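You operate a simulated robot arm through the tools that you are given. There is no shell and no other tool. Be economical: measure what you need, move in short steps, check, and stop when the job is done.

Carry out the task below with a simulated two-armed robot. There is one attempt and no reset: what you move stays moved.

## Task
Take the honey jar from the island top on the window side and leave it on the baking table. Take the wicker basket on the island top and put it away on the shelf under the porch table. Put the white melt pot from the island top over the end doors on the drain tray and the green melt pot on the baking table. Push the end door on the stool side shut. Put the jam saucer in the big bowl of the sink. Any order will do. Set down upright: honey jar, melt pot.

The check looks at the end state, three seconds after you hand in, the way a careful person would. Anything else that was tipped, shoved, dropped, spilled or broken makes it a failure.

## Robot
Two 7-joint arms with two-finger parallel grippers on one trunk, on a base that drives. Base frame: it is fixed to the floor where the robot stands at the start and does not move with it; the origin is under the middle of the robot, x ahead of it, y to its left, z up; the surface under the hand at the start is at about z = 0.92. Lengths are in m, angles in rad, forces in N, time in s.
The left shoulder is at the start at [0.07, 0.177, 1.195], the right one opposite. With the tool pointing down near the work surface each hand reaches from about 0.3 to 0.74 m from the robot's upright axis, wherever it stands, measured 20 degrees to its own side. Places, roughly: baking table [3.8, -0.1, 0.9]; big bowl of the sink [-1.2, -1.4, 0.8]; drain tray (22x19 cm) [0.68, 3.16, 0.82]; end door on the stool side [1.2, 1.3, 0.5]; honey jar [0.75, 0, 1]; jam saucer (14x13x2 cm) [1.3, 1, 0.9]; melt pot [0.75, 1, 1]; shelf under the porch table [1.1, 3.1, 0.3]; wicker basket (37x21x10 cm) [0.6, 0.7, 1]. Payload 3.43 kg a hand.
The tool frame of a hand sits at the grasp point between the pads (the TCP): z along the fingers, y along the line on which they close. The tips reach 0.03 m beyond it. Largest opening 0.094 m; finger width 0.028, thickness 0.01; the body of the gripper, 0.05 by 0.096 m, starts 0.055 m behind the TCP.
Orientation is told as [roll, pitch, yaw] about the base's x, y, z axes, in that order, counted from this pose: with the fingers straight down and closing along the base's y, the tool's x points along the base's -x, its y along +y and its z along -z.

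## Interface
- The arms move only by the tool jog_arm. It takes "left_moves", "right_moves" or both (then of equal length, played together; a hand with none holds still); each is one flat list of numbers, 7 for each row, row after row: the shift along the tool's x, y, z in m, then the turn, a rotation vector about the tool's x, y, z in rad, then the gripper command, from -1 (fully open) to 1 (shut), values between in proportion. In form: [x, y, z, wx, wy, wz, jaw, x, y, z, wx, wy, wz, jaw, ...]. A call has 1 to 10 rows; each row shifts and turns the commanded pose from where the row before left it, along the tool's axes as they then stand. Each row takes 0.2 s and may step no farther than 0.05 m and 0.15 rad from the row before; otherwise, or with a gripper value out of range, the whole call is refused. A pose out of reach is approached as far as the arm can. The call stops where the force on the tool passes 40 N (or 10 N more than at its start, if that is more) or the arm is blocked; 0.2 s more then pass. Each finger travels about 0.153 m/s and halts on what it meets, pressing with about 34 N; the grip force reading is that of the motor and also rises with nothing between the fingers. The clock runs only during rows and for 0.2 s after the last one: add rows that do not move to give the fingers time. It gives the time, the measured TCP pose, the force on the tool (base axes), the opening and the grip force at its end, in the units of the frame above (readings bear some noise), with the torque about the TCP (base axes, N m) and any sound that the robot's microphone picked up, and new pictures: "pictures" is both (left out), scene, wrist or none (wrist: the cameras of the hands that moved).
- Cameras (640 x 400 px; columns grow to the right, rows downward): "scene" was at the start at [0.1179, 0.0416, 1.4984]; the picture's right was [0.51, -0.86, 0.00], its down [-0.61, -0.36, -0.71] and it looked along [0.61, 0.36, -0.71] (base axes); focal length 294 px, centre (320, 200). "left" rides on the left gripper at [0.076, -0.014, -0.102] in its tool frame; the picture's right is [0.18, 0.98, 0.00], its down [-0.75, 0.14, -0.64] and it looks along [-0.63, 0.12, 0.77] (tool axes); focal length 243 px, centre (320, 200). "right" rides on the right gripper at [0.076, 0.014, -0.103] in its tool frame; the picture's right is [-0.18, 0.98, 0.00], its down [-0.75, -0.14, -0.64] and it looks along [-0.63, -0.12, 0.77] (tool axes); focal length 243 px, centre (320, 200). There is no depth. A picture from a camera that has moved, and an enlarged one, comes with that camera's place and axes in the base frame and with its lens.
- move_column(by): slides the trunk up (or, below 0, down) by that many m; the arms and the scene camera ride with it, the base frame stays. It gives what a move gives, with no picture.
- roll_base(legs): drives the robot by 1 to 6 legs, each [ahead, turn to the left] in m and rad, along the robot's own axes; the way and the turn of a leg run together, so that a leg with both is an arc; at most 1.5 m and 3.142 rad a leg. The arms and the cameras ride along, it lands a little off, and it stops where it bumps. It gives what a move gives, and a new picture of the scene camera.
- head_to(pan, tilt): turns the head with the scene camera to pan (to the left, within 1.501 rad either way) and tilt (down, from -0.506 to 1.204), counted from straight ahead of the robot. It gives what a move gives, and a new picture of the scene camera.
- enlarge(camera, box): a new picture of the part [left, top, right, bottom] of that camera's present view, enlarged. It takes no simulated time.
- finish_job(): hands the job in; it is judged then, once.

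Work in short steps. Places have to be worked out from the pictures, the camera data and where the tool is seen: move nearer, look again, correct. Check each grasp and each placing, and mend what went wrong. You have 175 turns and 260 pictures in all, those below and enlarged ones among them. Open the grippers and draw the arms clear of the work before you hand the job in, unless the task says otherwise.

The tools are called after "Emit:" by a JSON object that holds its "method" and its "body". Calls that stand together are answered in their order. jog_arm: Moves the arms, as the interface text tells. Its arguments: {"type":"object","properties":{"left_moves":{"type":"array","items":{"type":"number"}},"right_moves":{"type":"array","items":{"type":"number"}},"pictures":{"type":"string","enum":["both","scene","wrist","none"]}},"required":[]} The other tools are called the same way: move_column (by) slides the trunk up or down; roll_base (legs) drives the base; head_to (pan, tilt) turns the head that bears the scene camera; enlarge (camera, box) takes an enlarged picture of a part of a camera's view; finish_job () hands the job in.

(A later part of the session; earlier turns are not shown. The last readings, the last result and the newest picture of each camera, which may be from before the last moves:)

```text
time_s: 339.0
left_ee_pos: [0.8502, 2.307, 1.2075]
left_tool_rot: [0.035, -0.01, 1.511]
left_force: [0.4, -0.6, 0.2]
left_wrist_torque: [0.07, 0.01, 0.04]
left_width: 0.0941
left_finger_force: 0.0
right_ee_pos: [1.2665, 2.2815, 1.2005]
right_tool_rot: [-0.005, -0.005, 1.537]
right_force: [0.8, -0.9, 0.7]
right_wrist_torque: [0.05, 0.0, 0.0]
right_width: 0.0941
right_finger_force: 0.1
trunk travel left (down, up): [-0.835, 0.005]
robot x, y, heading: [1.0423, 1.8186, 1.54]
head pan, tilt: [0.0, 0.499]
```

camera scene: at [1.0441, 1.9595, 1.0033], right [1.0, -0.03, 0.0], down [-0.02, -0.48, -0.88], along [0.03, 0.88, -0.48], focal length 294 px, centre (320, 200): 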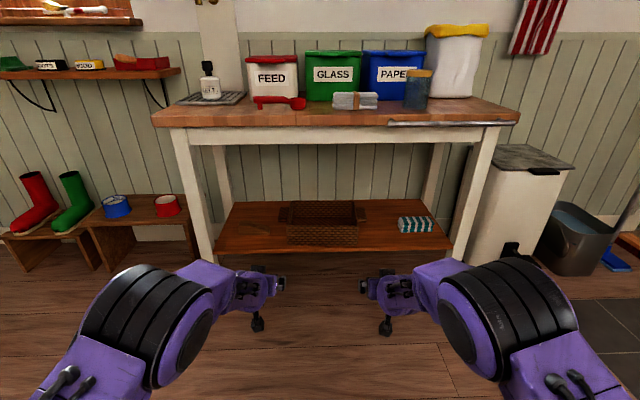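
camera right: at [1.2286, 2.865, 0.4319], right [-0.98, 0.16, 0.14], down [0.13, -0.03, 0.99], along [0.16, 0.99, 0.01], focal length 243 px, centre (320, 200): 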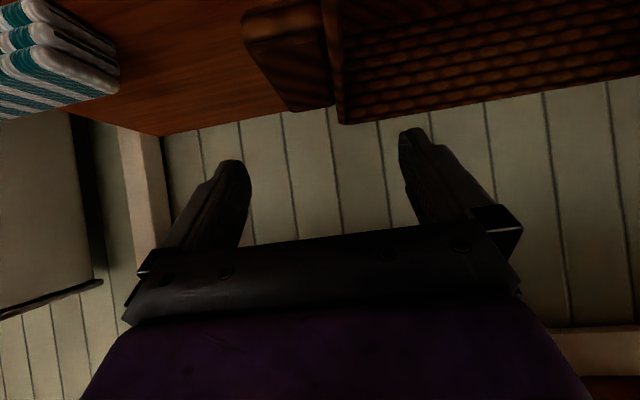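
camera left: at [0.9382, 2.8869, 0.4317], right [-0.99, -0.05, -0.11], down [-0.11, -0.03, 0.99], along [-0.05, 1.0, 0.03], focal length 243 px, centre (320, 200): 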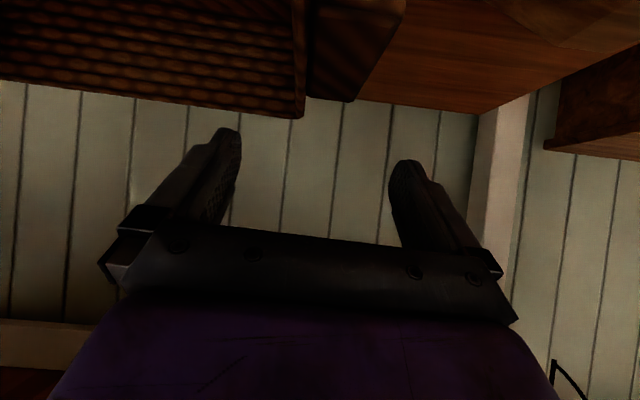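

Emit:
{"method": "roll_base", "body": {"legs": [[0, 3.112], [0.12, 0]]}}

Emit:
{"method": "head_to", "body": {"pan": 0.25, "tilt": 0.8}}

Emit:
{"method": "enlarge", "body": {"camera": "scene", "box": [210, 120, 370, 220]}}

```text
time_s: 347.4
left_ee_pos: [1.1756, 1.1908, 1.2068]
left_tool_rot: [0.036, -0.007, -1.718]
left_force: [-1.0, 0.3, -0.2]
left_wrist_torque: [0.0, -0.01, 0.0]
left_width: 0.0939
left_finger_force: 0.1
right_ee_pos: [0.7626, 1.2539, 1.1994]
right_tool_rot: [-0.003, -0.007, -1.692]
right_force: [-0.9, -0.8, 0.0]
right_wrist_torque: [-0.02, 0.0, -0.02]
right_width: 0.0942
right_finger_force: 0.0
trunk travel left (down, up): [-0.835, 0.005]
robot x, y, heading: [1.0285, 1.7017, -1.692]
head pan, tilt: [0.0, 0.499]
camera scene: at [1.0088, 1.5597, 1.5837], right [-0.99, 0.12, 0.0], down [0.06, 0.47, -0.88], along [-0.1, -0.87, -0.48], focal length 294 px, centre (320, 200)
```

scene: 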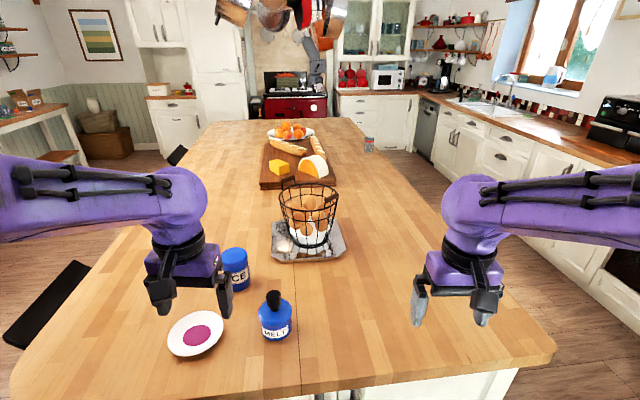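

```text
time_s: 348.2
left_ee_pos: [1.1741, 1.1884, 1.2055]
left_tool_rot: [0.035, -0.004, -1.717]
left_force: [0.3, 0.4, -0.1]
left_wrist_torque: [0.05, -0.01, 0.02]
left_width: 0.0942
left_finger_force: 0.0
right_ee_pos: [0.7625, 1.2504, 1.1982]
right_tool_rot: [-0.006, -0.002, -1.693]
right_force: [-0.2, 0.3, -0.4]
right_wrist_torque: [0.0, 0.04, -0.04]
right_width: 0.0942
right_finger_force: 0.0
trunk travel left (down, up): [-0.835, 0.005]
robot x, y, heading: [1.0258, 1.6955, -1.691]
head pan, tilt: [0.25, 0.799]
camera scene: at [1.0296, 1.5658, 1.5573], right [-0.99, -0.13, 0.0], down [-0.09, 0.71, -0.7], along [0.09, -0.69, -0.72], focal length 294 px, centre (320, 200)
```

scene: 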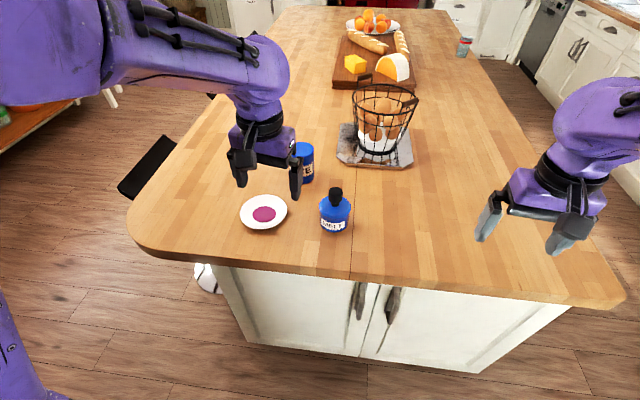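

```text
4.00 times, centred on (290, 170) of scene
camera zoom: at [1.0296, 1.5658, 1.5573], right [-0.99, -0.13, 0.0], down [-0.09, 0.71, -0.7], along [0.09, -0.69, -0.72], focal length 1177 px, centre (440, 320)
```

zoom: 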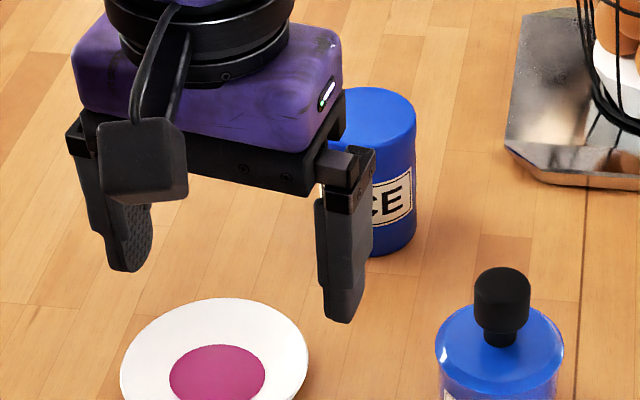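

The saucer is at about [1.26, 1.034]. I want a side view of its rim, so I tilt the left hand and lower it behind the saucer.

Emit:
{"method": "jog_arm", "body": {"left_moves": [-0.02, 0.015, 0.01, 0, -0.15, 0, -1, -0.01, 0.015, 0.01, 0, -0.15, 0, -1, 0, 0.015, 0.015, 0, -0.15, 0, -1, 0.005, 0.015, 0.015, 0, -0.15, 0, -1, 0.01, 0.01, 0.02, 0, -0.15, 0, -1, 0.015, 0.01, 0.02, 0, -0.15, 0, -1, 0.025, 0, 0.02, 0, 0, 0, -1, 0.025, 0, 0.02, 0, 0, 0, -1, 0, 0, 0, 0, 0, 0, -1], "pictures": "both"}}

```text
time_s: 350.2
left_ee_pos: [1.2506, 1.1336, 1.0483]
left_tool_rot: [0.059, -0.905, -1.762]
left_force: [0.2, 0.4, 0.7]
left_wrist_torque: [0.0, -0.01, -0.01]
left_width: 0.0943
left_finger_force: 0.1
right_ee_pos: [0.7615, 1.2526, 1.1981]
right_tool_rot: [-0.006, -0.003, -1.693]
right_force: [0.0, 0.3, 0.3]
right_wrist_torque: [-0.01, -0.05, 0.0]
right_width: 0.0937
right_finger_force: 0.1
trunk travel left (down, up): [-0.835, 0.005]
robot x, y, heading: [1.03, 1.6992, -1.691]
head pan, tilt: [0.25, 0.799]
camera scene: at [1.0301, 1.5681, 1.5575], right [-0.99, -0.13, 0.0], down [-0.09, 0.71, -0.7], along [0.09, -0.69, -0.72], focal length 294 px, centre (320, 200)
camera left: at [1.2565, 1.2606, 1.0507], right [0.99, -0.03, -0.11], down [0.11, 0.02, 0.99], along [-0.03, -1.0, 0.03], focal length 243 px, centre (320, 200)
```

scene: 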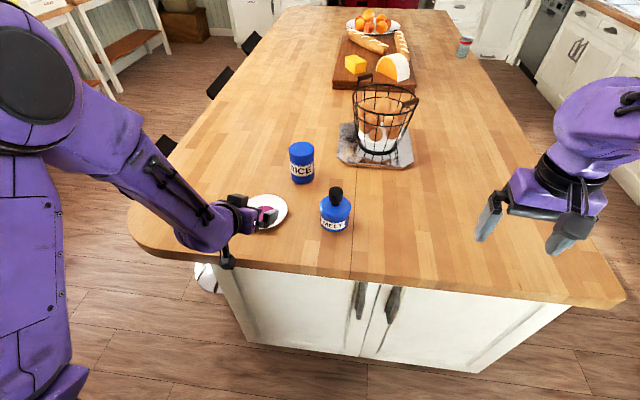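
left: 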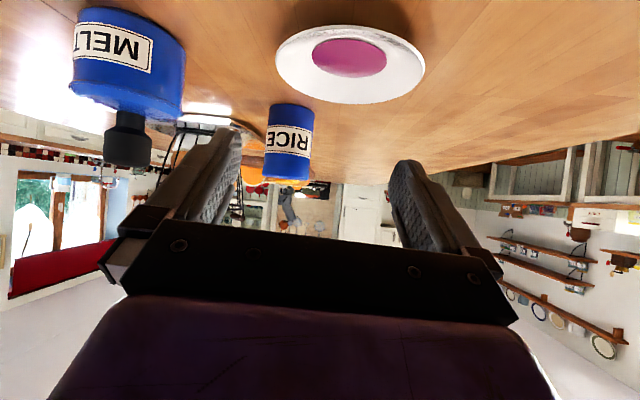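

Emit:
{"method": "enlarge", "body": {"camera": "left", "box": [260, 0, 440, 112]}}

```text
3.56 times, centred on (350, 56) of left
camera zoom: at [1.2565, 1.2606, 1.0507], right [0.99, -0.03, -0.11], down [0.11, 0.02, 0.99], along [-0.03, -1.0, 0.03], focal length 863 px, centre (213, 712)
```

zoom: 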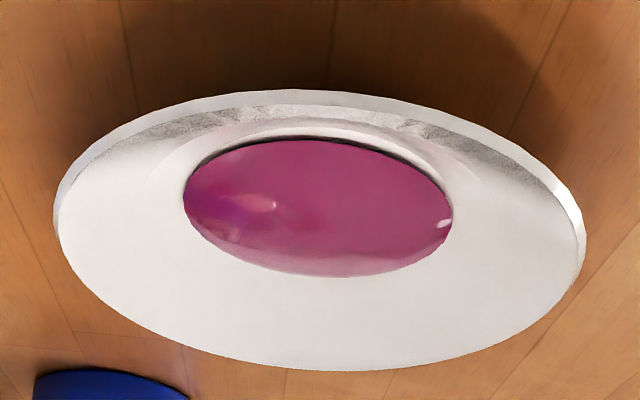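

The saucer is a shallow bowl with a sloped rim edge at z ≈ 0.94. I'll pinch the near rim with one finger under it: hand tilted ~1.1 rad and rolled 90° so it closes vertically. I back up 12 cm and reorient.

Emit:
{"method": "roll_base", "body": {"legs": [[-0.12, 0]]}}

Emit:
{"method": "jog_arm", "body": {"left_moves": [-0.01, 0, -0.02, 0, -0.1, 0, -1, -0.01, 0, -0.02, 0, -0.1, 0, -1, 0, 0, 0, 0, 0, 0.15, -1, 0, 0, 0, 0, 0, 0.15, -1, 0, 0, 0, 0, 0, 0.15, -1, 0, 0, 0, 0, 0, 0.15, -1, 0, 0, 0, 0, 0, 0.15, -1, 0, 0, 0, 0, 0, 0.15, -1, 0, 0, 0, 0, 0, 0.15, 0, 0, 0, 0, 0, 0, 0.15, 0.5], "pictures": "scene"}}

```text
time_s: 351.5
left_ee_pos: [1.2665, 1.2502, 1.0471]
left_tool_rot: [0.057, -0.901, -1.758]
left_force: [0.4, -0.2, -0.3]
left_wrist_torque: [0.03, 0.04, 0.01]
left_width: 0.0941
left_finger_force: 0.0
right_ee_pos: [0.7771, 1.3674, 1.1979]
right_tool_rot: [-0.006, -0.003, -1.686]
right_force: [0.8, -0.4, -0.7]
right_wrist_torque: [0.01, 0.0, 0.0]
right_width: 0.0937
right_finger_force: 0.1
trunk travel left (down, up): [-0.835, 0.005]
robot x, y, heading: [1.0375, 1.8143, -1.692]
head pan, tilt: [0.25, 0.799]
camera scene: at [1.044, 1.6837, 1.5572], right [-0.99, -0.13, 0.0], down [-0.1, 0.71, -0.7], along [0.09, -0.69, -0.72], focal length 294 px, centre (320, 200)
```

scene: 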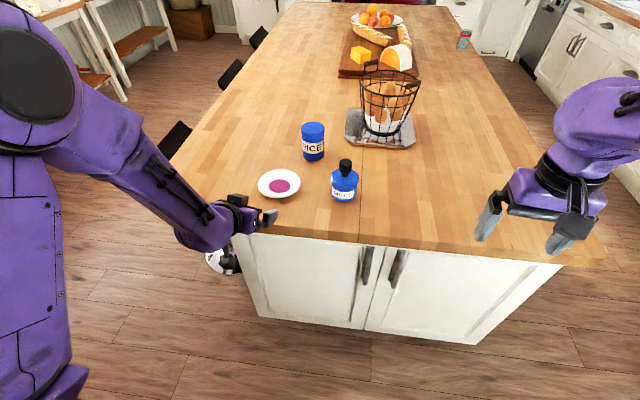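

```text
time_s: 353.7
left_ee_pos: [1.2753, 1.2707, 1.0875]
left_tool_rot: [1.081, -0.353, -3.075]
left_force: [0.0, -0.7, 0.2]
left_wrist_torque: [0.01, -0.01, -0.02]
left_width: 0.0234
left_finger_force: 0.1
right_ee_pos: [0.7777, 1.3688, 1.1991]
right_tool_rot: [-0.005, -0.002, -1.688]
right_force: [0.0, 0.1, -0.2]
right_wrist_torque: [-0.03, -0.04, -0.02]
right_width: 0.0941
right_finger_force: 0.1
trunk travel left (down, up): [-0.835, 0.005]
robot x, y, heading: [1.0382, 1.8168, -1.689]
head pan, tilt: [0.25, 0.799]
camera scene: at [1.0442, 1.6854, 1.5574], right [-0.99, -0.13, 0.0], down [-0.1, 0.71, -0.7], along [0.09, -0.69, -0.72], focal length 294 px, centre (320, 200)
```

scene: 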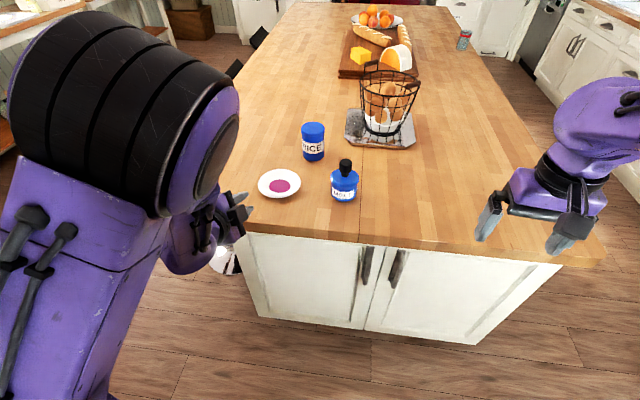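

The roll works; 0.4 rad more makes the closing axis vertical. I finish the roll and approach to 5 cm behind the rim.

Emit:
{"method": "jog_arm", "body": {"left_moves": [0, 0, 0, 0, 0, 0.132, 0.5, 0, 0, 0, 0, 0, 0.132, 0.5, 0, 0, 0, 0, 0, 0.132, 0.5, 0.0024, -0.0112, 0.03, 0, 0, 0, 0.5, 0.0024, -0.0112, 0.03, 0, 0, 0, 0.5, 0.0024, -0.0112, 0.03, 0, 0, 0, 0.5, 0.0024, -0.0112, 0.03, 0, 0, 0, 0.5, 0.0024, -0.0112, 0.03, 0, 0, 0, 0.5, 0, 0, 0, 0, 0, 0, 0.5]}}

```text
time_s: 355.7
left_ee_pos: [1.2714, 1.1664, 0.9697]
left_tool_rot: [1.105, 0.058, 2.989]
left_force: [-0.1, 0.8, 1.0]
left_wrist_torque: [-0.01, -0.01, -0.01]
left_width: 0.0231
left_finger_force: 0.0
right_ee_pos: [0.7769, 1.3695, 1.1989]
right_tool_rot: [-0.006, -0.003, -1.688]
right_force: [0.2, -0.1, 0.2]
right_wrist_torque: [-0.05, 0.01, 0.0]
right_width: 0.0938
right_finger_force: 0.1
trunk travel left (down, up): [-0.835, 0.005]
robot x, y, heading: [1.0395, 1.8173, -1.684]
head pan, tilt: [0.25, 0.799]
camera scene: at [1.0438, 1.6868, 1.5575], right [-0.99, -0.13, 0.0], down [-0.1, 0.71, -0.7], along [0.09, -0.69, -0.72], focal length 294 px, centre (320, 200)
camera left: at [1.3595, 1.2515, 1.0077], right [0.06, -0.46, 0.89], down [-0.69, 0.62, 0.37], along [-0.72, -0.63, -0.28], focal length 243 px, centre (320, 200)
```

scene: 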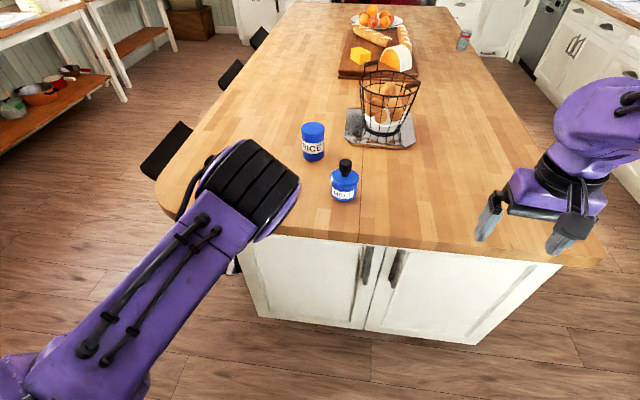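
left: 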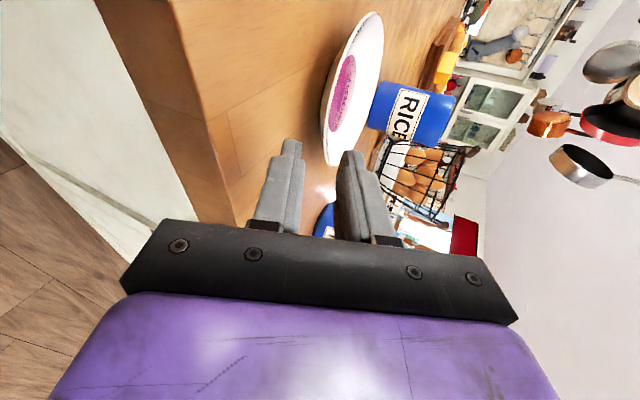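

The wrist view shows the rim edge just ahead between the two fingers. I enlarge to check the gap alignment.

Emit:
{"method": "enlarge", "body": {"camera": "left", "box": [230, 100, 430, 225]}}

```text
3.20 times, centred on (330, 162) of left
camera zoom: at [1.3595, 1.2515, 1.0077], right [0.06, -0.46, 0.89], down [-0.69, 0.62, 0.37], along [-0.72, -0.63, -0.28], focal length 776 px, centre (288, 320)
```

zoom: 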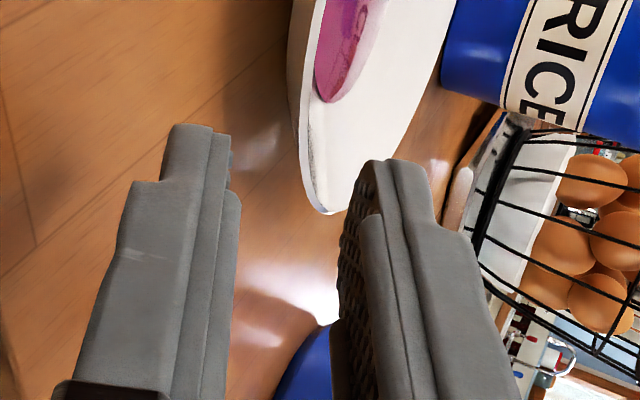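

The rim lies about 4 mm above the jaw's center line. I shift up 4 mm, narrow the gap to 15 mm, and advance 3.5 cm, then check.

Emit:
{"method": "jog_arm", "body": {"left_moves": [0, 0.004, 0, 0, 0, 0, 0.68, 0, 0, 0.018, 0, 0, 0, 0.68, 0, 0, 0.017, 0, 0, 0, 0.68, 0, 0, 0, 0, 0, 0, 0.68], "pictures": "none"}}

Emit:
{"method": "enlarge", "body": {"camera": "left", "box": [230, 80, 430, 205]}}

```text
time_s: 356.7
left_ee_pos: [1.2681, 1.1316, 0.9576]
left_tool_rot: [1.103, 0.058, 2.989]
left_force: [-0.5, 0.0, 0.2]
left_wrist_torque: [0.01, -0.03, 0.02]
left_width: 0.0148
left_finger_force: 0.0
right_ee_pos: [0.7772, 1.3692, 1.1976]
right_tool_rot: [-0.003, -0.004, -1.687]
right_force: [0.9, 0.2, 0.4]
right_wrist_torque: [0.03, 0.02, 0.0]
right_width: 0.0941
right_finger_force: 0.1
trunk travel left (down, up): [-0.835, 0.005]
robot x, y, heading: [1.0418, 1.8136, -1.685]
head pan, tilt: [0.25, 0.799]
```

```text
3.20 times, centred on (330, 142) of left
camera zoom: at [1.3569, 1.2161, 0.9961], right [0.06, -0.46, 0.89], down [-0.69, 0.62, 0.37], along [-0.72, -0.63, -0.28], focal length 776 px, centre (288, 384)
```

zoom: 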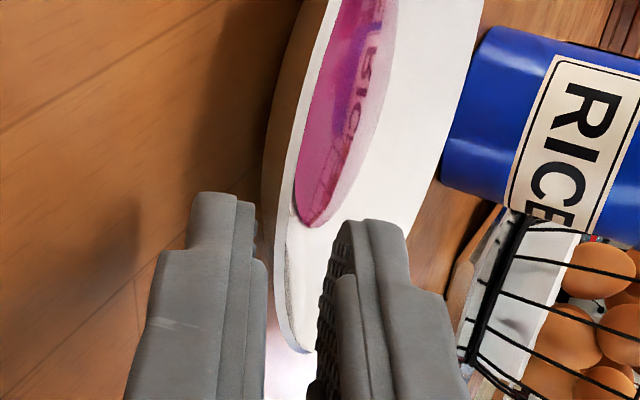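

The rim edge is now centered in the gap within ~1 mm and ~7 mm ahead of the tips. I advance 19 mm.

Emit:
{"method": "jog_arm", "body": {"left_moves": [0, 0, 0.01, 0, 0, 0, 0.68, 0, 0, 0.009, 0, 0, 0, 0.68, 0, 0, 0, 0, 0, 0, 0.68], "pictures": "none"}}

Emit:
{"method": "enlarge", "body": {"camera": "left", "box": [230, 80, 430, 205]}}

```text
time_s: 357.5
left_ee_pos: [1.265, 1.1146, 0.9493]
left_tool_rot: [1.104, 0.057, 2.989]
left_force: [0.2, 1.5, 1.2]
left_wrist_torque: [0.01, -0.02, -0.03]
left_width: 0.0148
left_finger_force: 0.0
right_ee_pos: [0.7768, 1.3688, 1.1987]
right_tool_rot: [-0.005, -0.004, -1.689]
right_force: [-0.5, 0.4, -0.6]
right_wrist_torque: [0.02, 0.01, 0.0]
right_width: 0.0943
right_finger_force: 0.2
trunk travel left (down, up): [-0.835, 0.005]
robot x, y, heading: [1.0403, 1.8155, -1.685]
head pan, tilt: [0.25, 0.799]
```

```text
3.20 times, centred on (330, 142) of left
camera zoom: at [1.3533, 1.1989, 0.9877], right [0.06, -0.46, 0.89], down [-0.69, 0.62, 0.37], along [-0.72, -0.63, -0.28], focal length 776 px, centre (288, 384)
```

zoom: 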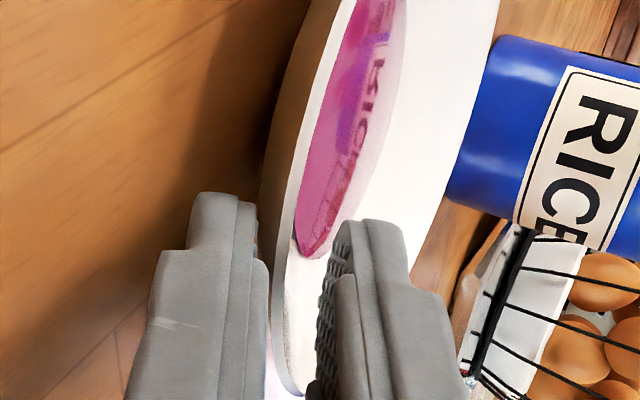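

Rim is ~12 mm inside the jaws, little force. I close.

Emit:
{"method": "jog_arm", "body": {"left_moves": [0, 0, 0, 0, 0, 0, 0.85, 0, 0, 0, 0, 0, 0, 1, 0, 0, 0, 0, 0, 0, 1, 0, 0, 0, 0, 0, 0, 1], "pictures": "both"}}

```text
time_s: 358.5
left_ee_pos: [1.2641, 1.1142, 0.9502]
left_tool_rot: [1.104, 0.058, 2.99]
left_force: [0.3, -0.3, -1.5]
left_wrist_torque: [0.14, -0.01, -0.01]
left_width: 0.0051
left_finger_force: 34.1
right_ee_pos: [0.777, 1.3683, 1.1997]
right_tool_rot: [-0.005, -0.004, -1.688]
right_force: [-0.8, -0.4, 0.0]
right_wrist_torque: [0.01, -0.02, -0.01]
right_width: 0.094
right_finger_force: 0.1
trunk travel left (down, up): [-0.835, 0.005]
robot x, y, heading: [1.0377, 1.8164, -1.682]
head pan, tilt: [0.25, 0.799]
camera scene: at [1.0443, 1.6852, 1.5574], right [-0.99, -0.13, 0.0], down [-0.1, 0.71, -0.7], along [0.09, -0.69, -0.72], focal length 294 px, centre (320, 200)
camera left: at [1.3534, 1.1985, 0.9873], right [0.06, -0.46, 0.89], down [-0.69, 0.62, 0.37], along [-0.72, -0.63, -0.28], focal length 243 px, centre (320, 200)
```

scene: 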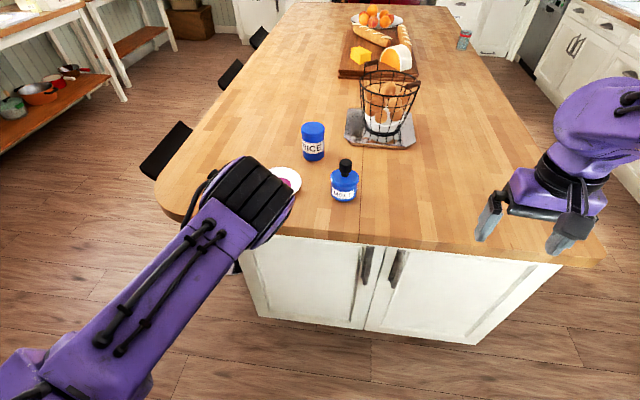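
left: 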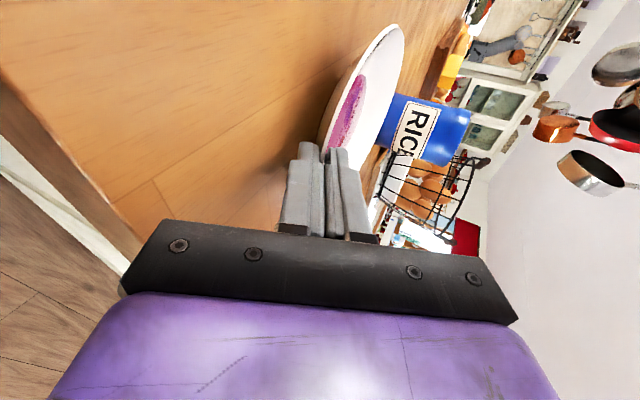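

Gripped (5 mm rim). I lift 2 cm gently and check the tilt.

Emit:
{"method": "jog_arm", "body": {"left_moves": [0, 0.009, -0.0044, 0, 0, 0, 1, 0, 0.009, -0.0044, 0, 0, 0, 1, 0, 0, 0, 0, 0, 0, 1], "pictures": "wrist"}}

```text
time_s: 359.3
left_ee_pos: [1.2639, 1.1118, 0.9686]
left_tool_rot: [1.104, 0.058, 2.988]
left_force: [0.4, 0.1, -1.1]
left_wrist_torque: [0.15, 0.02, -0.02]
left_width: 0.0048
left_finger_force: 33.8
right_ee_pos: [0.7778, 1.3687, 1.1994]
right_tool_rot: [-0.005, -0.004, -1.687]
right_force: [0.8, -0.4, -0.6]
right_wrist_torque: [0.01, 0.01, -0.04]
right_width: 0.0941
right_finger_force: 0.0
trunk travel left (down, up): [-0.835, 0.005]
robot x, y, heading: [1.039, 1.8182, -1.686]
head pan, tilt: [0.25, 0.799]
camera left: at [1.352, 1.1972, 1.007], right [0.06, -0.46, 0.89], down [-0.69, 0.62, 0.37], along [-0.72, -0.63, -0.28], focal length 243 px, centre (320, 200)
```

left: 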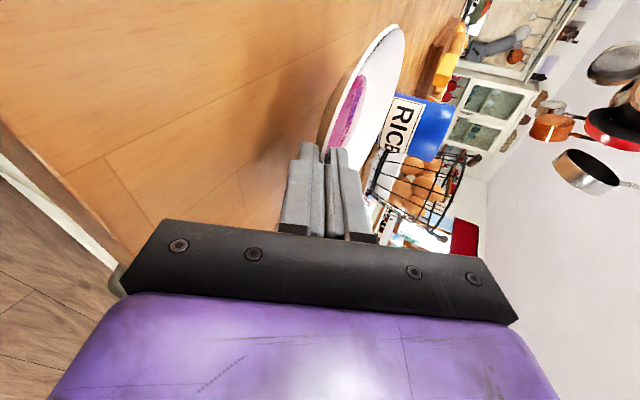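

Held firmly and level relative to the hand. I lift 10 cm more and drive around toward the sink.

Emit:
{"method": "jog_arm", "body": {"left_moves": [0, 0.018, -0.0088, 0, 0, 0, 1, 0, 0.027, -0.0132, 0, 0, 0, 1, 0, 0.027, -0.0132, 0, 0, 0, 1, 0, 0.027, -0.0132, 0, 0, 0, 1, 0, 0.009, -0.0044, 0, 0, 0, 1], "pictures": "none"}}

Emit:
{"method": "roll_base", "body": {"legs": [[-0.15, 0], [0, -1.456], [1.4, 0]]}}

```text
time_s: 360.5
left_ee_pos: [1.2598, 1.1121, 1.0887]
left_tool_rot: [1.1, 0.054, 2.993]
left_force: [-0.3, -0.5, -2.0]
left_wrist_torque: [0.12, -0.02, 0.0]
left_width: 0.0048
left_finger_force: 33.8
right_ee_pos: [0.7785, 1.3688, 1.1993]
right_tool_rot: [-0.004, -0.003, -1.688]
right_force: [0.2, -0.8, -0.5]
right_wrist_torque: [-0.03, 0.0, 0.0]
right_width: 0.0943
right_finger_force: 0.1
trunk travel left (down, up): [-0.835, 0.005]
robot x, y, heading: [1.0406, 1.8163, -1.685]
head pan, tilt: [0.25, 0.799]
```

```text
time_s: 372.1
left_ee_pos: [-1.0544, 1.6564, 1.0896]
left_tool_rot: [1.102, 0.053, 1.531]
left_force: [0.1, 0.1, -1.0]
left_wrist_torque: [0.02, -0.1, -0.02]
left_width: 0.0046
left_finger_force: 33.7
right_ee_pos: [-0.8499, 2.1639, 1.1997]
right_tool_rot: [-0.005, -0.001, 3.132]
right_force: [-0.4, 0.2, 0.6]
right_wrist_torque: [0.0, 0.0, -0.03]
right_width: 0.0938
right_finger_force: 0.0
trunk travel left (down, up): [-0.835, 0.005]
robot x, y, heading: [-0.3781, 1.9499, 3.136]
head pan, tilt: [0.25, 0.799]
camera scene: at [-0.5076, 1.9298, 1.5574], right [-0.24, 0.97, 0.0], down [0.7, 0.17, -0.7], along [-0.68, -0.17, -0.72], focal length 294 px, centre (320, 200)
```

scene: 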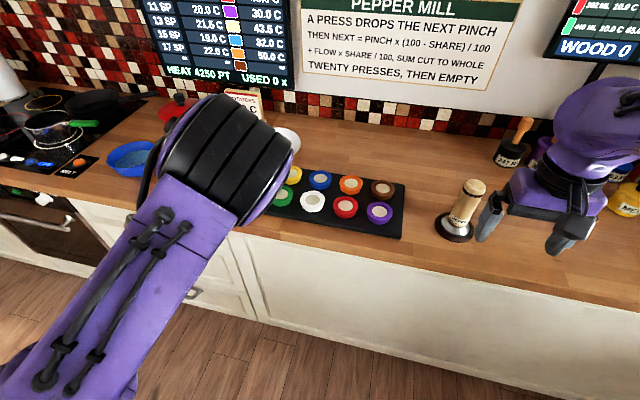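

The hand hangs over the counter; I back up a little before turning down the aisle.

Emit:
{"method": "roll_base", "body": {"legs": [[-0.1, 0], [0, 1.571], [1.4, 0], [1.1, 0]]}}

Emit:
{"method": "head_to", "body": {"pan": -0.7, "tilt": 0.5}}

```text
time_s: 388.7
left_ee_pos: [-0.0259, -1.1915, 1.0902]
left_tool_rot: [1.102, 0.052, 3.096]
left_force: [-0.4, -0.9, -1.0]
left_wrist_torque: [0.1, 0.03, 0.0]
left_width: 0.0045
left_finger_force: 33.8
right_ee_pos: [-0.5322, -0.9836, 1.1986]
right_tool_rot: [-0.005, -0.004, -1.587]
right_force: [-0.2, 0.0, 0.6]
right_wrist_torque: [0.0, 0.0, -0.02]
right_width: 0.0942
right_finger_force: 0.0
trunk travel left (down, up): [-0.835, 0.005]
robot x, y, heading: [-0.3128, -0.5121, -1.589]
head pan, tilt: [0.25, 0.799]
camera scene: at [-0.2978, -0.6415, 1.5575], right [-0.97, -0.23, 0.0], down [-0.17, 0.7, -0.7], along [0.16, -0.68, -0.72], focal length 294 px, centre (320, 200)
```

scene: 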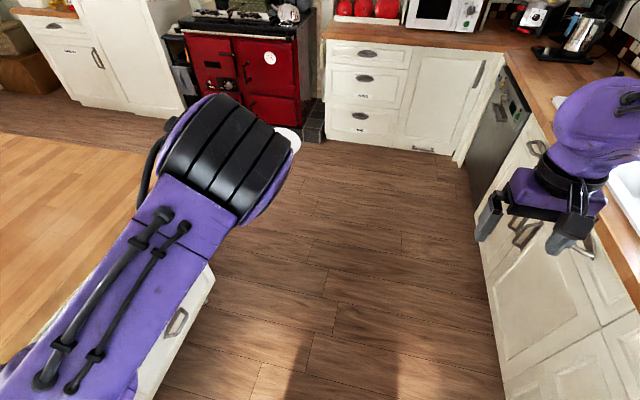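

```text
time_s: 389.9
left_ee_pos: [-0.0252, -1.1929, 1.0901]
left_tool_rot: [1.104, 0.052, 3.097]
left_force: [-0.4, -0.2, -1.7]
left_wrist_torque: [0.12, 0.02, 0.01]
left_width: 0.0044
left_finger_force: 34.1
right_ee_pos: [-0.5328, -0.9853, 1.1996]
right_tool_rot: [-0.005, -0.002, -1.588]
right_force: [-0.3, -0.5, -0.7]
right_wrist_torque: [0.01, -0.01, -0.02]
right_width: 0.0943
right_finger_force: 0.0
trunk travel left (down, up): [-0.835, 0.005]
robot x, y, heading: [-0.3112, -0.514, -1.59]
head pan, tilt: [-0.7, 0.499]
camera scene: at [-0.3762, -0.6325, 1.5833], right [-0.76, 0.66, 0.0], down [0.31, 0.36, -0.88], along [-0.58, -0.66, -0.48], focal length 294 px, centre (320, 200)
```

scene: 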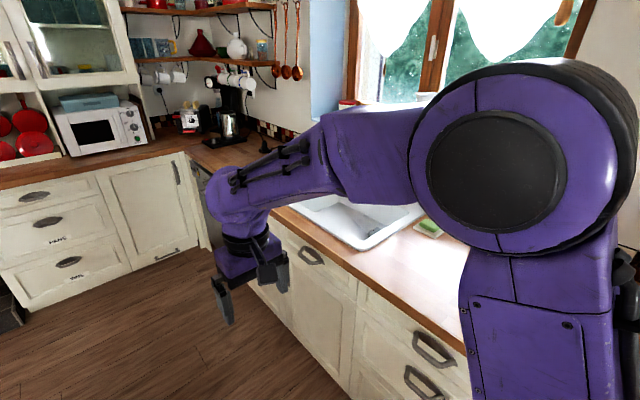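

I go down to y ≈ −1.16 and turn to face the sink.

Emit:
{"method": "roll_base", "body": {"legs": [[0.63, 0], [0, -1.55]]}}

Emit:
{"method": "head_to", "body": {"pan": 0.15, "tilt": 0.75}}

```text
time_s: 397.3
left_ee_pos: [-0.9854, -1.48, 1.09]
left_tool_rot: [1.104, 0.05, 1.572]
left_force: [-0.2, -0.9, -1.7]
left_wrist_torque: [0.01, -0.14, 0.03]
left_width: 0.0045
left_finger_force: 34.3
right_ee_pos: [-0.8011, -0.9635, 1.1994]
right_tool_rot: [-0.006, -0.001, -3.114]
right_force: [0.4, -0.9, 0.4]
right_wrist_torque: [-0.01, 0.01, 0.0]
right_width: 0.0942
right_finger_force: 0.0
trunk travel left (down, up): [-0.835, 0.005]
robot x, y, heading: [-0.3201, -1.1624, -3.107]
head pan, tilt: [-0.7, 0.499]
camera scene: at [-0.444, -1.1068, 1.5834], right [0.62, 0.78, 0.0], down [0.38, -0.3, -0.88], along [-0.69, 0.55, -0.48], focal length 294 px, centre (320, 200)
```

scene: 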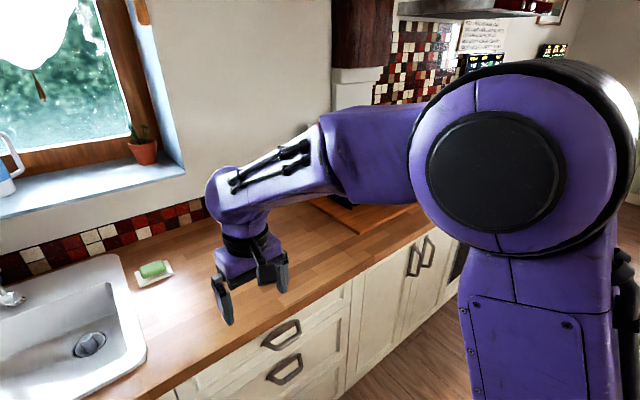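

```text
time_s: 398.4
left_ee_pos: [-0.9842, -1.4788, 1.0913]
left_tool_rot: [1.103, 0.052, 1.57]
left_force: [0.2, 0.0, -2.1]
left_wrist_torque: [0.03, -0.1, 0.02]
left_width: 0.0045
left_finger_force: 34.2
right_ee_pos: [-0.8011, -0.9646, 1.1988]
right_tool_rot: [-0.007, -0.002, -3.114]
right_force: [0.7, -0.3, 0.0]
right_wrist_torque: [0.01, 0.03, 0.01]
right_width: 0.094
right_finger_force: 0.0
trunk travel left (down, up): [-0.835, 0.005]
robot x, y, heading: [-0.3238, -1.1601, -3.109]
head pan, tilt: [0.15, 0.75]
camera scene: at [-0.4542, -1.1777, 1.5614], right [-0.18, 0.98, 0.0], down [0.67, 0.12, -0.73], along [-0.72, -0.13, -0.68], focal length 294 px, centre (320, 200)
```

scene: 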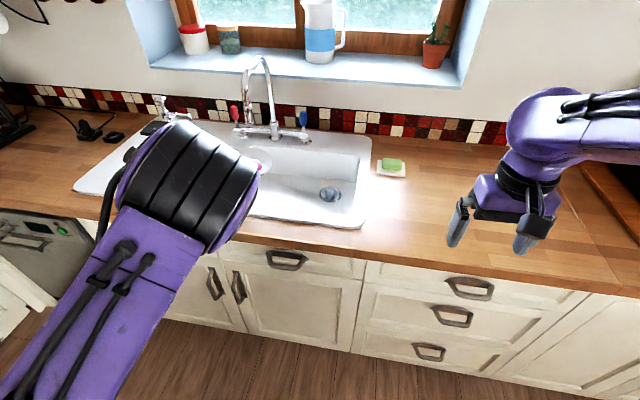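

I look through the left wrist camera for the bowl's left edge.

Emit:
{"method": "enlarge", "body": {"camera": "left", "box": [0, 0, 640, 400]}}

Emit:
{"method": "enlarge", "body": {"camera": "scene", "box": [50, 80, 430, 260]}}

```text
1.00 times, centred on (320, 200) of left (not enlarged: the box is as wide or as high as the picture)
camera zoom: at [-0.8864, -1.5551, 1.1273], right [-0.44, -0.14, 0.89], down [0.51, 0.77, 0.38], along [-0.74, 0.62, -0.27], focal length 243 px, centre (320, 200)
```

zoom: 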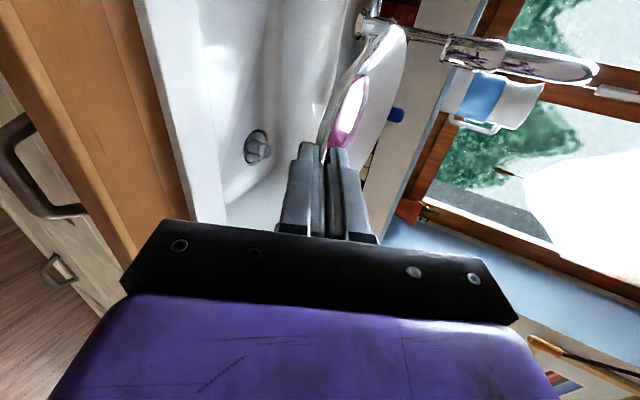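

```text
1.68 times, centred on (240, 170) of scene
camera zoom: at [-0.4542, -1.1777, 1.5614], right [-0.18, 0.98, 0.0], down [0.67, 0.12, -0.73], along [-0.72, -0.13, -0.68], focal length 496 px, centre (455, 250)
```

zoom: 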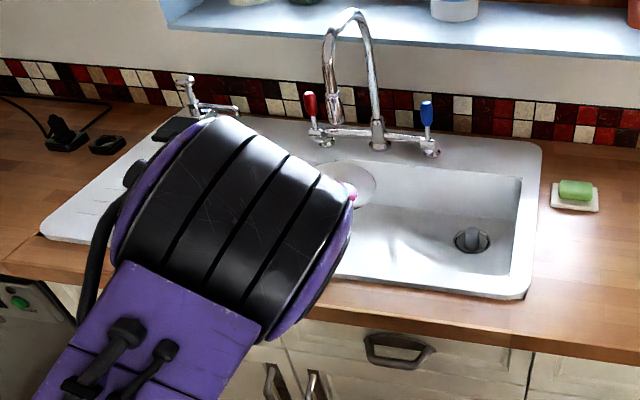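

The bowl spans roughly x −1.06…−1.38, y −1.18…−1.55, bottom z ≈ 0.79. To get the hand over the front rim I make the grip somewhat steeper (0.38 rad) and shift right 9 cm, then drive forward.

Emit:
{"method": "jog_arm", "body": {"left_moves": [-0.03, 0, 0, 0, 0, 0, 1, -0.03, 0, 0, 0, 0, 0, 1, -0.03, 0, 0, 0, 0, 0, 1, 0, 0, 0, 0.1, 0, 0, 1, 0, 0, 0, 0.1, 0, 0, 1, 0, 0, 0, 0.1, 0, 0, 1, 0, 0, 0, 0.08, 0, 0, 1, 0, 0, 0, 0, 0, 0, 1], "pictures": "wrist"}}

```text
time_s: 400.2
left_ee_pos: [-0.9865, -1.3895, 1.0845]
left_tool_rot: [0.722, 0.053, 1.57]
left_force: [-0.1, 0.2, -2.4]
left_wrist_torque: [0.01, -0.13, -0.03]
left_width: 0.0045
left_finger_force: 34.0
right_ee_pos: [-0.7994, -0.9646, 1.1989]
right_tool_rot: [-0.006, -0.001, -3.114]
right_force: [-0.2, 1.0, 0.2]
right_wrist_torque: [0.01, -0.01, 0.02]
right_width: 0.0938
right_finger_force: 0.1
trunk travel left (down, up): [-0.835, 0.005]
robot x, y, heading: [-0.3217, -1.1612, -3.11]
head pan, tilt: [0.15, 0.75]
camera left: at [-0.9069, -1.4625, 1.156], right [-0.74, -0.15, 0.66], down [0.32, 0.78, 0.54], along [-0.59, 0.61, -0.53], focal length 243 px, centre (320, 200)
```

left: 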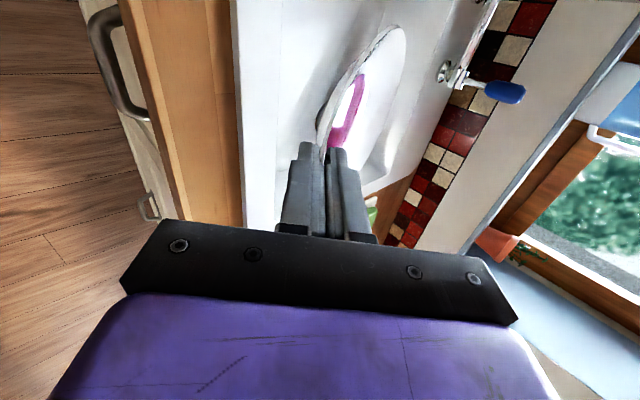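

The saucer is held well. I drive 0.18 m forward over the bowl.

Emit:
{"method": "roll_base", "body": {"legs": [[0.18, 0]]}}

Emit:
{"method": "enlarge", "body": {"camera": "left", "box": [0, 0, 640, 400]}}

```text
time_s: 401.7
left_ee_pos: [-1.1601, -1.3965, 1.0862]
left_tool_rot: [0.726, 0.052, 1.573]
left_force: [0.1, 0.1, -0.8]
left_wrist_torque: [0.01, -0.1, 0.02]
left_width: 0.0042
left_finger_force: 34.3
right_ee_pos: [-0.9748, -0.9708, 1.2007]
right_tool_rot: [-0.006, -0.005, -3.113]
right_force: [0.1, 0.0, -0.5]
right_wrist_torque: [0.01, 0.05, 0.05]
right_width: 0.0942
right_finger_force: 0.1
trunk travel left (down, up): [-0.835, 0.005]
robot x, y, heading: [-0.4903, -1.1664, -3.111]
head pan, tilt: [0.15, 0.75]
camera scene: at [-0.627, -1.1832, 1.5618], right [-0.18, 0.98, 0.0], down [0.67, 0.12, -0.73], along [-0.72, -0.13, -0.68], focal length 294 px, centre (320, 200)
```

scene: 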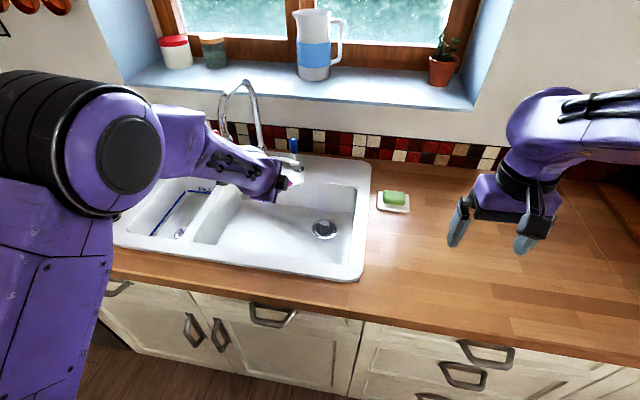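

```text
1.00 times, centred on (320, 200) of left (not enlarged: the box is as wide or as high as the picture)
camera zoom: at [-1.0804, -1.4696, 1.1574], right [-0.74, -0.15, 0.66], down [0.32, 0.78, 0.53], along [-0.6, 0.6, -0.53], focal length 243 px, centre (320, 200)
```

zoom: 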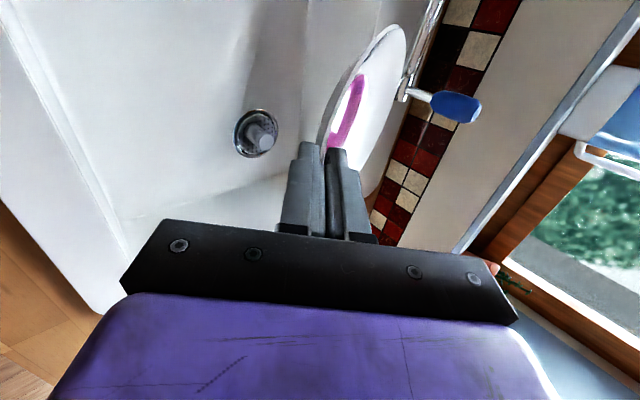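

Now both bowls are visible; the big bowl spans x −1.06…−1.39, y −1.21…−1.58, and the saucer is centered over it at about [−1.235, −1.40]. I descend 16 cm.

Emit:
{"method": "jog_arm", "body": {"left_moves": [0, -0.0264, 0.0301, 0, 0, 0, 1, 0, -0.0264, 0.0301, 0, 0, 0, 1, 0, -0.0264, 0.0301, 0, 0, 0, 1, 0, -0.0264, 0.0301, 0, 0, 0, 1, 0, 0, 0, 0, 0, 0, 1]}}

```text
time_s: 402.9
left_ee_pos: [-1.1619, -1.4032, 0.925]
left_tool_rot: [0.723, 0.053, 1.573]
left_force: [0.0, -0.9, -2.3]
left_wrist_torque: [0.0, -0.12, -0.01]
left_width: 0.0042
left_finger_force: 33.8
right_ee_pos: [-0.9773, -0.9715, 1.1984]
right_tool_rot: [-0.005, -0.003, -3.111]
right_force: [0.0, -0.9, -0.5]
right_wrist_torque: [0.0, -0.01, -0.01]
right_width: 0.094
right_finger_force: 0.0
trunk travel left (down, up): [-0.835, 0.005]
robot x, y, heading: [-0.4979, -1.1694, -3.11]
head pan, tilt: [0.15, 0.75]
camera scene: at [-0.63, -1.1833, 1.5615], right [-0.18, 0.98, 0.0], down [0.67, 0.12, -0.73], along [-0.72, -0.13, -0.68], focal length 294 px, centre (320, 200)
camera left: at [-1.0823, -1.4762, 0.9968], right [-0.74, -0.15, 0.66], down [0.32, 0.78, 0.54], along [-0.6, 0.6, -0.53], focal length 243 px, centre (320, 200)
```

scene: 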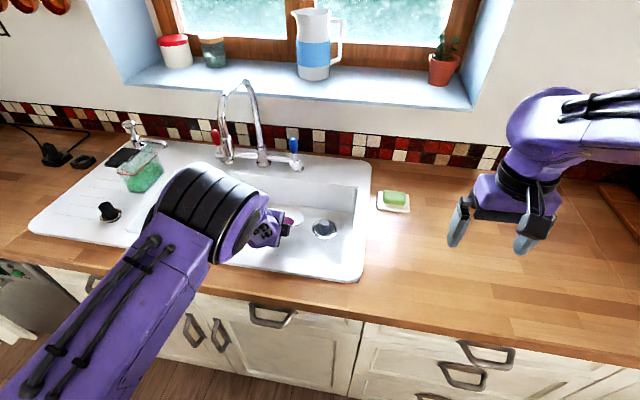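
left: 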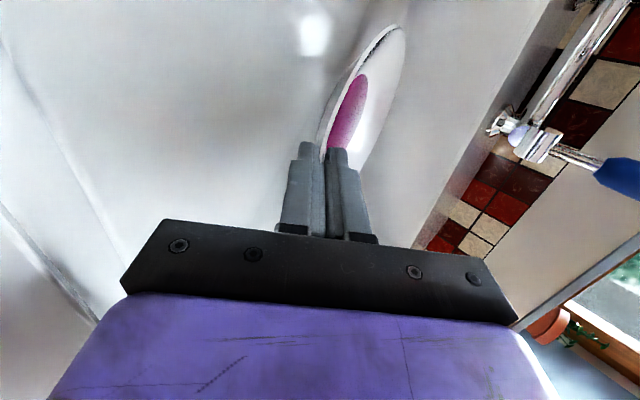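

Clear so far. I continue down 4 cm, then in small steps until the far edge touches the basin.

Emit:
{"method": "jog_arm", "body": {"left_moves": [0, -0.0132, 0.015, 0, 0, 0, 1, 0, -0.0132, 0.015, 0, 0, 0, 1, 0, -0.0033, 0.0038, 0, 0, 0, 1, 0, -0.0033, 0.0038, 0, 0, 0, 1, 0, 0, 0, 0, 0, 0, 1]}}

```text
time_s: 403.7
left_ee_pos: [-1.1695, -1.4069, 0.8894]
left_tool_rot: [0.743, 0.049, 1.573]
left_force: [-1.3, 0.0, -0.6]
left_wrist_torque: [-0.01, -0.21, 0.01]
left_width: 0.0045
left_finger_force: 33.5
right_ee_pos: [-0.9776, -0.9705, 1.1983]
right_tool_rot: [-0.007, -0.002, -3.115]
right_force: [-0.3, 0.3, -0.5]
right_wrist_torque: [0.0, -0.02, 0.02]
right_width: 0.094
right_finger_force: 0.2
trunk travel left (down, up): [-0.835, 0.005]
robot x, y, heading: [-0.497, -1.1667, -3.11]
head pan, tilt: [0.15, 0.75]
stopped in row 3 (left hand): the force on the tool passed its limit at 45 N (the readings are from after the stop); the commanded pose is now the measured one
camera scene: at [-0.6308, -1.1829, 1.5612], right [-0.18, 0.98, 0.0], down [0.67, 0.12, -0.73], along [-0.72, -0.13, -0.68], focal length 294 px, centre (320, 200)
camera left: at [-1.0893, -1.4803, 0.9586], right [-0.72, -0.15, 0.67], down [0.33, 0.78, 0.53], along [-0.61, 0.6, -0.52], focal length 243 px, centre (320, 200)
```

scene: 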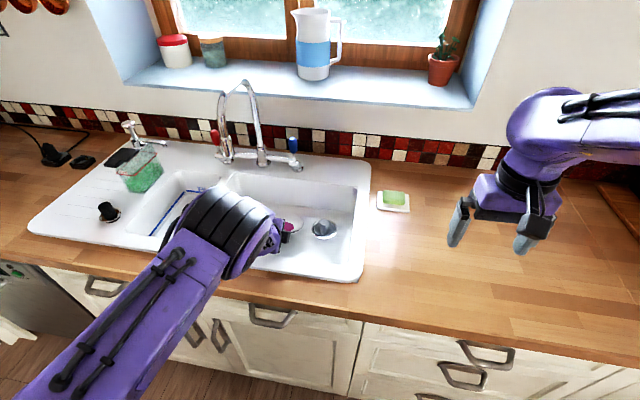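
left: 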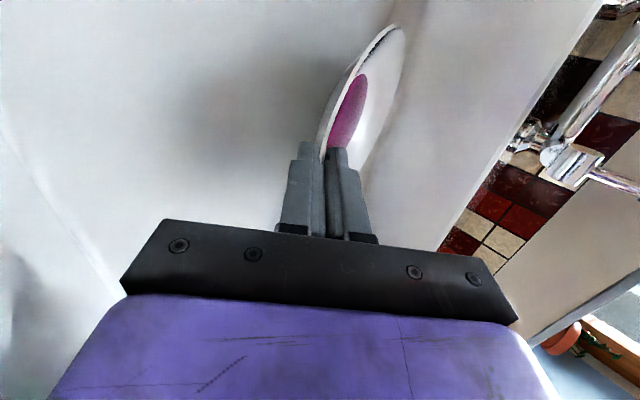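

It stopped on contact (45 N, now relieved). I enlarge both views to see what touches.

Emit:
{"method": "enlarge", "body": {"camera": "scene", "box": [190, 160, 390, 285]}}

Emit:
{"method": "enlarge", "body": {"camera": "left", "box": [180, 0, 480, 188]}}

```text
3.20 times, centred on (290, 222) of scene
camera zoom: at [-0.6308, -1.1829, 1.5612], right [-0.18, 0.98, 0.0], down [0.67, 0.12, -0.73], along [-0.72, -0.13, -0.68], focal length 942 px, centre (416, 128)
```

zoom: 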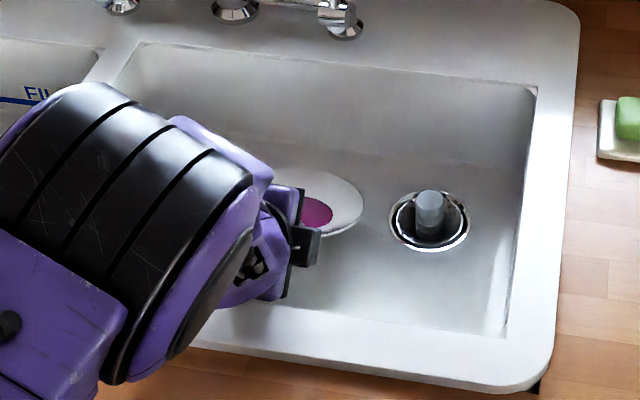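

```text
2.13 times, centred on (330, 94) of left
camera zoom: at [-1.0893, -1.4803, 0.9586], right [-0.72, -0.15, 0.67], down [0.33, 0.78, 0.53], along [-0.61, 0.6, -0.52], focal length 516 px, centre (299, 426)
```

zoom: 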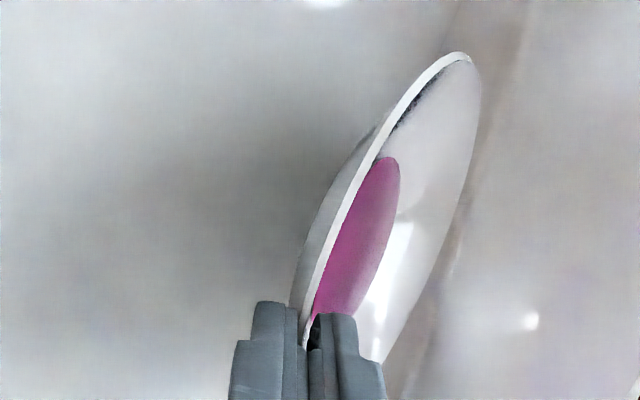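

The saucer's foot appears to touch the basin floor. Opening will lower the near edge gently; I open gradually in place.

Emit:
{"method": "jog_arm", "body": {"left_moves": [0, 0, 0, 0, 0, 0, 0.8, 0, 0, 0, 0, 0, 0, 0.5, 0, 0, 0, 0, 0, 0, 0.2, 0, 0, 0, 0, 0, 0, -0.1, 0, 0, 0, 0, 0, 0, -0.4, 0, 0, 0, 0, 0, 0, -0.6, 0, 0, 0, 0, 0, 0, -0.6]}}

```text
time_s: 405.3
left_ee_pos: [-1.1708, -1.4082, 0.8882]
left_tool_rot: [0.741, 0.051, 1.574]
left_force: [-5.8, -1.6, -1.2]
left_wrist_torque: [0.06, -0.29, 0.06]
left_width: 0.0753
left_finger_force: 0.0
right_ee_pos: [-0.9789, -0.9698, 1.198]
right_tool_rot: [-0.003, -0.001, -3.115]
right_force: [0.4, 1.4, -0.1]
right_wrist_torque: [-0.03, 0.02, -0.03]
right_width: 0.0941
right_finger_force: 0.1
trunk travel left (down, up): [-0.835, 0.005]
robot x, y, heading: [-0.4993, -1.1641, -3.115]
head pan, tilt: [0.15, 0.75]
camera scene: at [-0.6328, -1.1834, 1.5612], right [-0.18, 0.98, 0.0], down [0.67, 0.12, -0.73], along [-0.72, -0.13, -0.68], focal length 294 px, centre (320, 200)
camera left: at [-1.09, -1.481, 0.9574], right [-0.73, -0.15, 0.67], down [0.33, 0.78, 0.53], along [-0.61, 0.6, -0.52], focal length 243 px, centre (320, 200)
```

scene: 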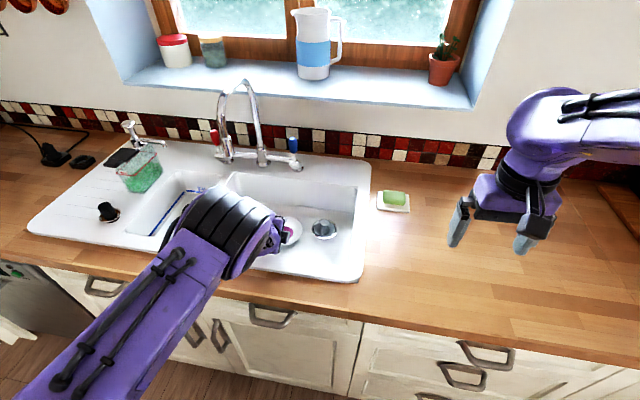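
left: 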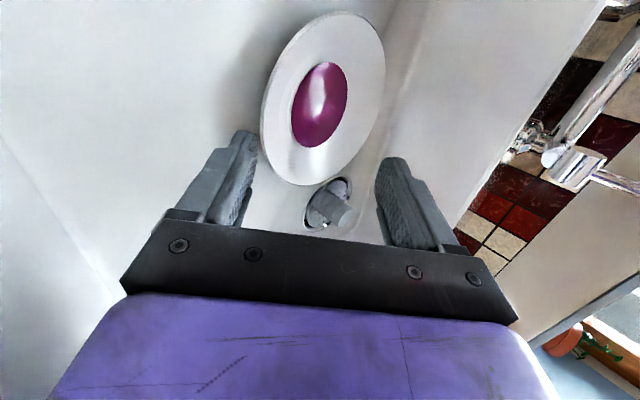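

The saucer now lies in the basin with the jaws clear of it. I retract back 2 cm, then up and out.

Emit:
{"method": "jog_arm", "body": {"left_moves": [0, -0.0074, -0.0068, 0, 0, 0, -0.6, 0, -0.0074, -0.0068, 0, 0, 0, -0.6, 0, 0, 0, 0, 0, 0, -0.6], "pictures": "wrist"}}

```text
time_s: 405.8
left_ee_pos: [-1.1651, -1.4042, 0.8956]
left_tool_rot: [0.758, 0.05, 1.572]
left_force: [-3.5, -0.7, 2.6]
left_wrist_torque: [0.02, -0.36, 0.01]
left_width: 0.075
left_finger_force: 0.0
right_ee_pos: [-0.9779, -0.9685, 1.1992]
right_tool_rot: [-0.005, -0.005, -3.117]
right_force: [0.7, -0.2, 0.0]
right_wrist_torque: [-0.01, 0.02, 0.0]
right_width: 0.0941
right_finger_force: 0.1
trunk travel left (down, up): [-0.835, 0.005]
robot x, y, heading: [-0.5005, -1.1679, -3.107]
head pan, tilt: [0.15, 0.75]
stopped in row 2 (left hand): the force on the tool passed its limit at 46 N (the readings are from after the stop); the commanded pose is now the measured one
camera left: at [-1.0841, -1.4795, 0.9643], right [-0.71, -0.15, 0.68], down [0.34, 0.78, 0.53], along [-0.61, 0.61, -0.51], focal length 243 px, centre (320, 200)
```

left: 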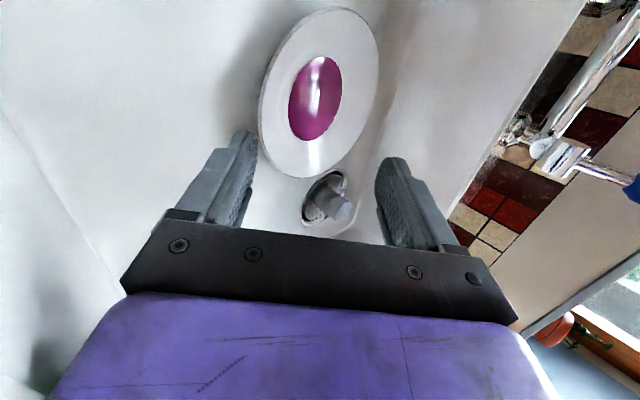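

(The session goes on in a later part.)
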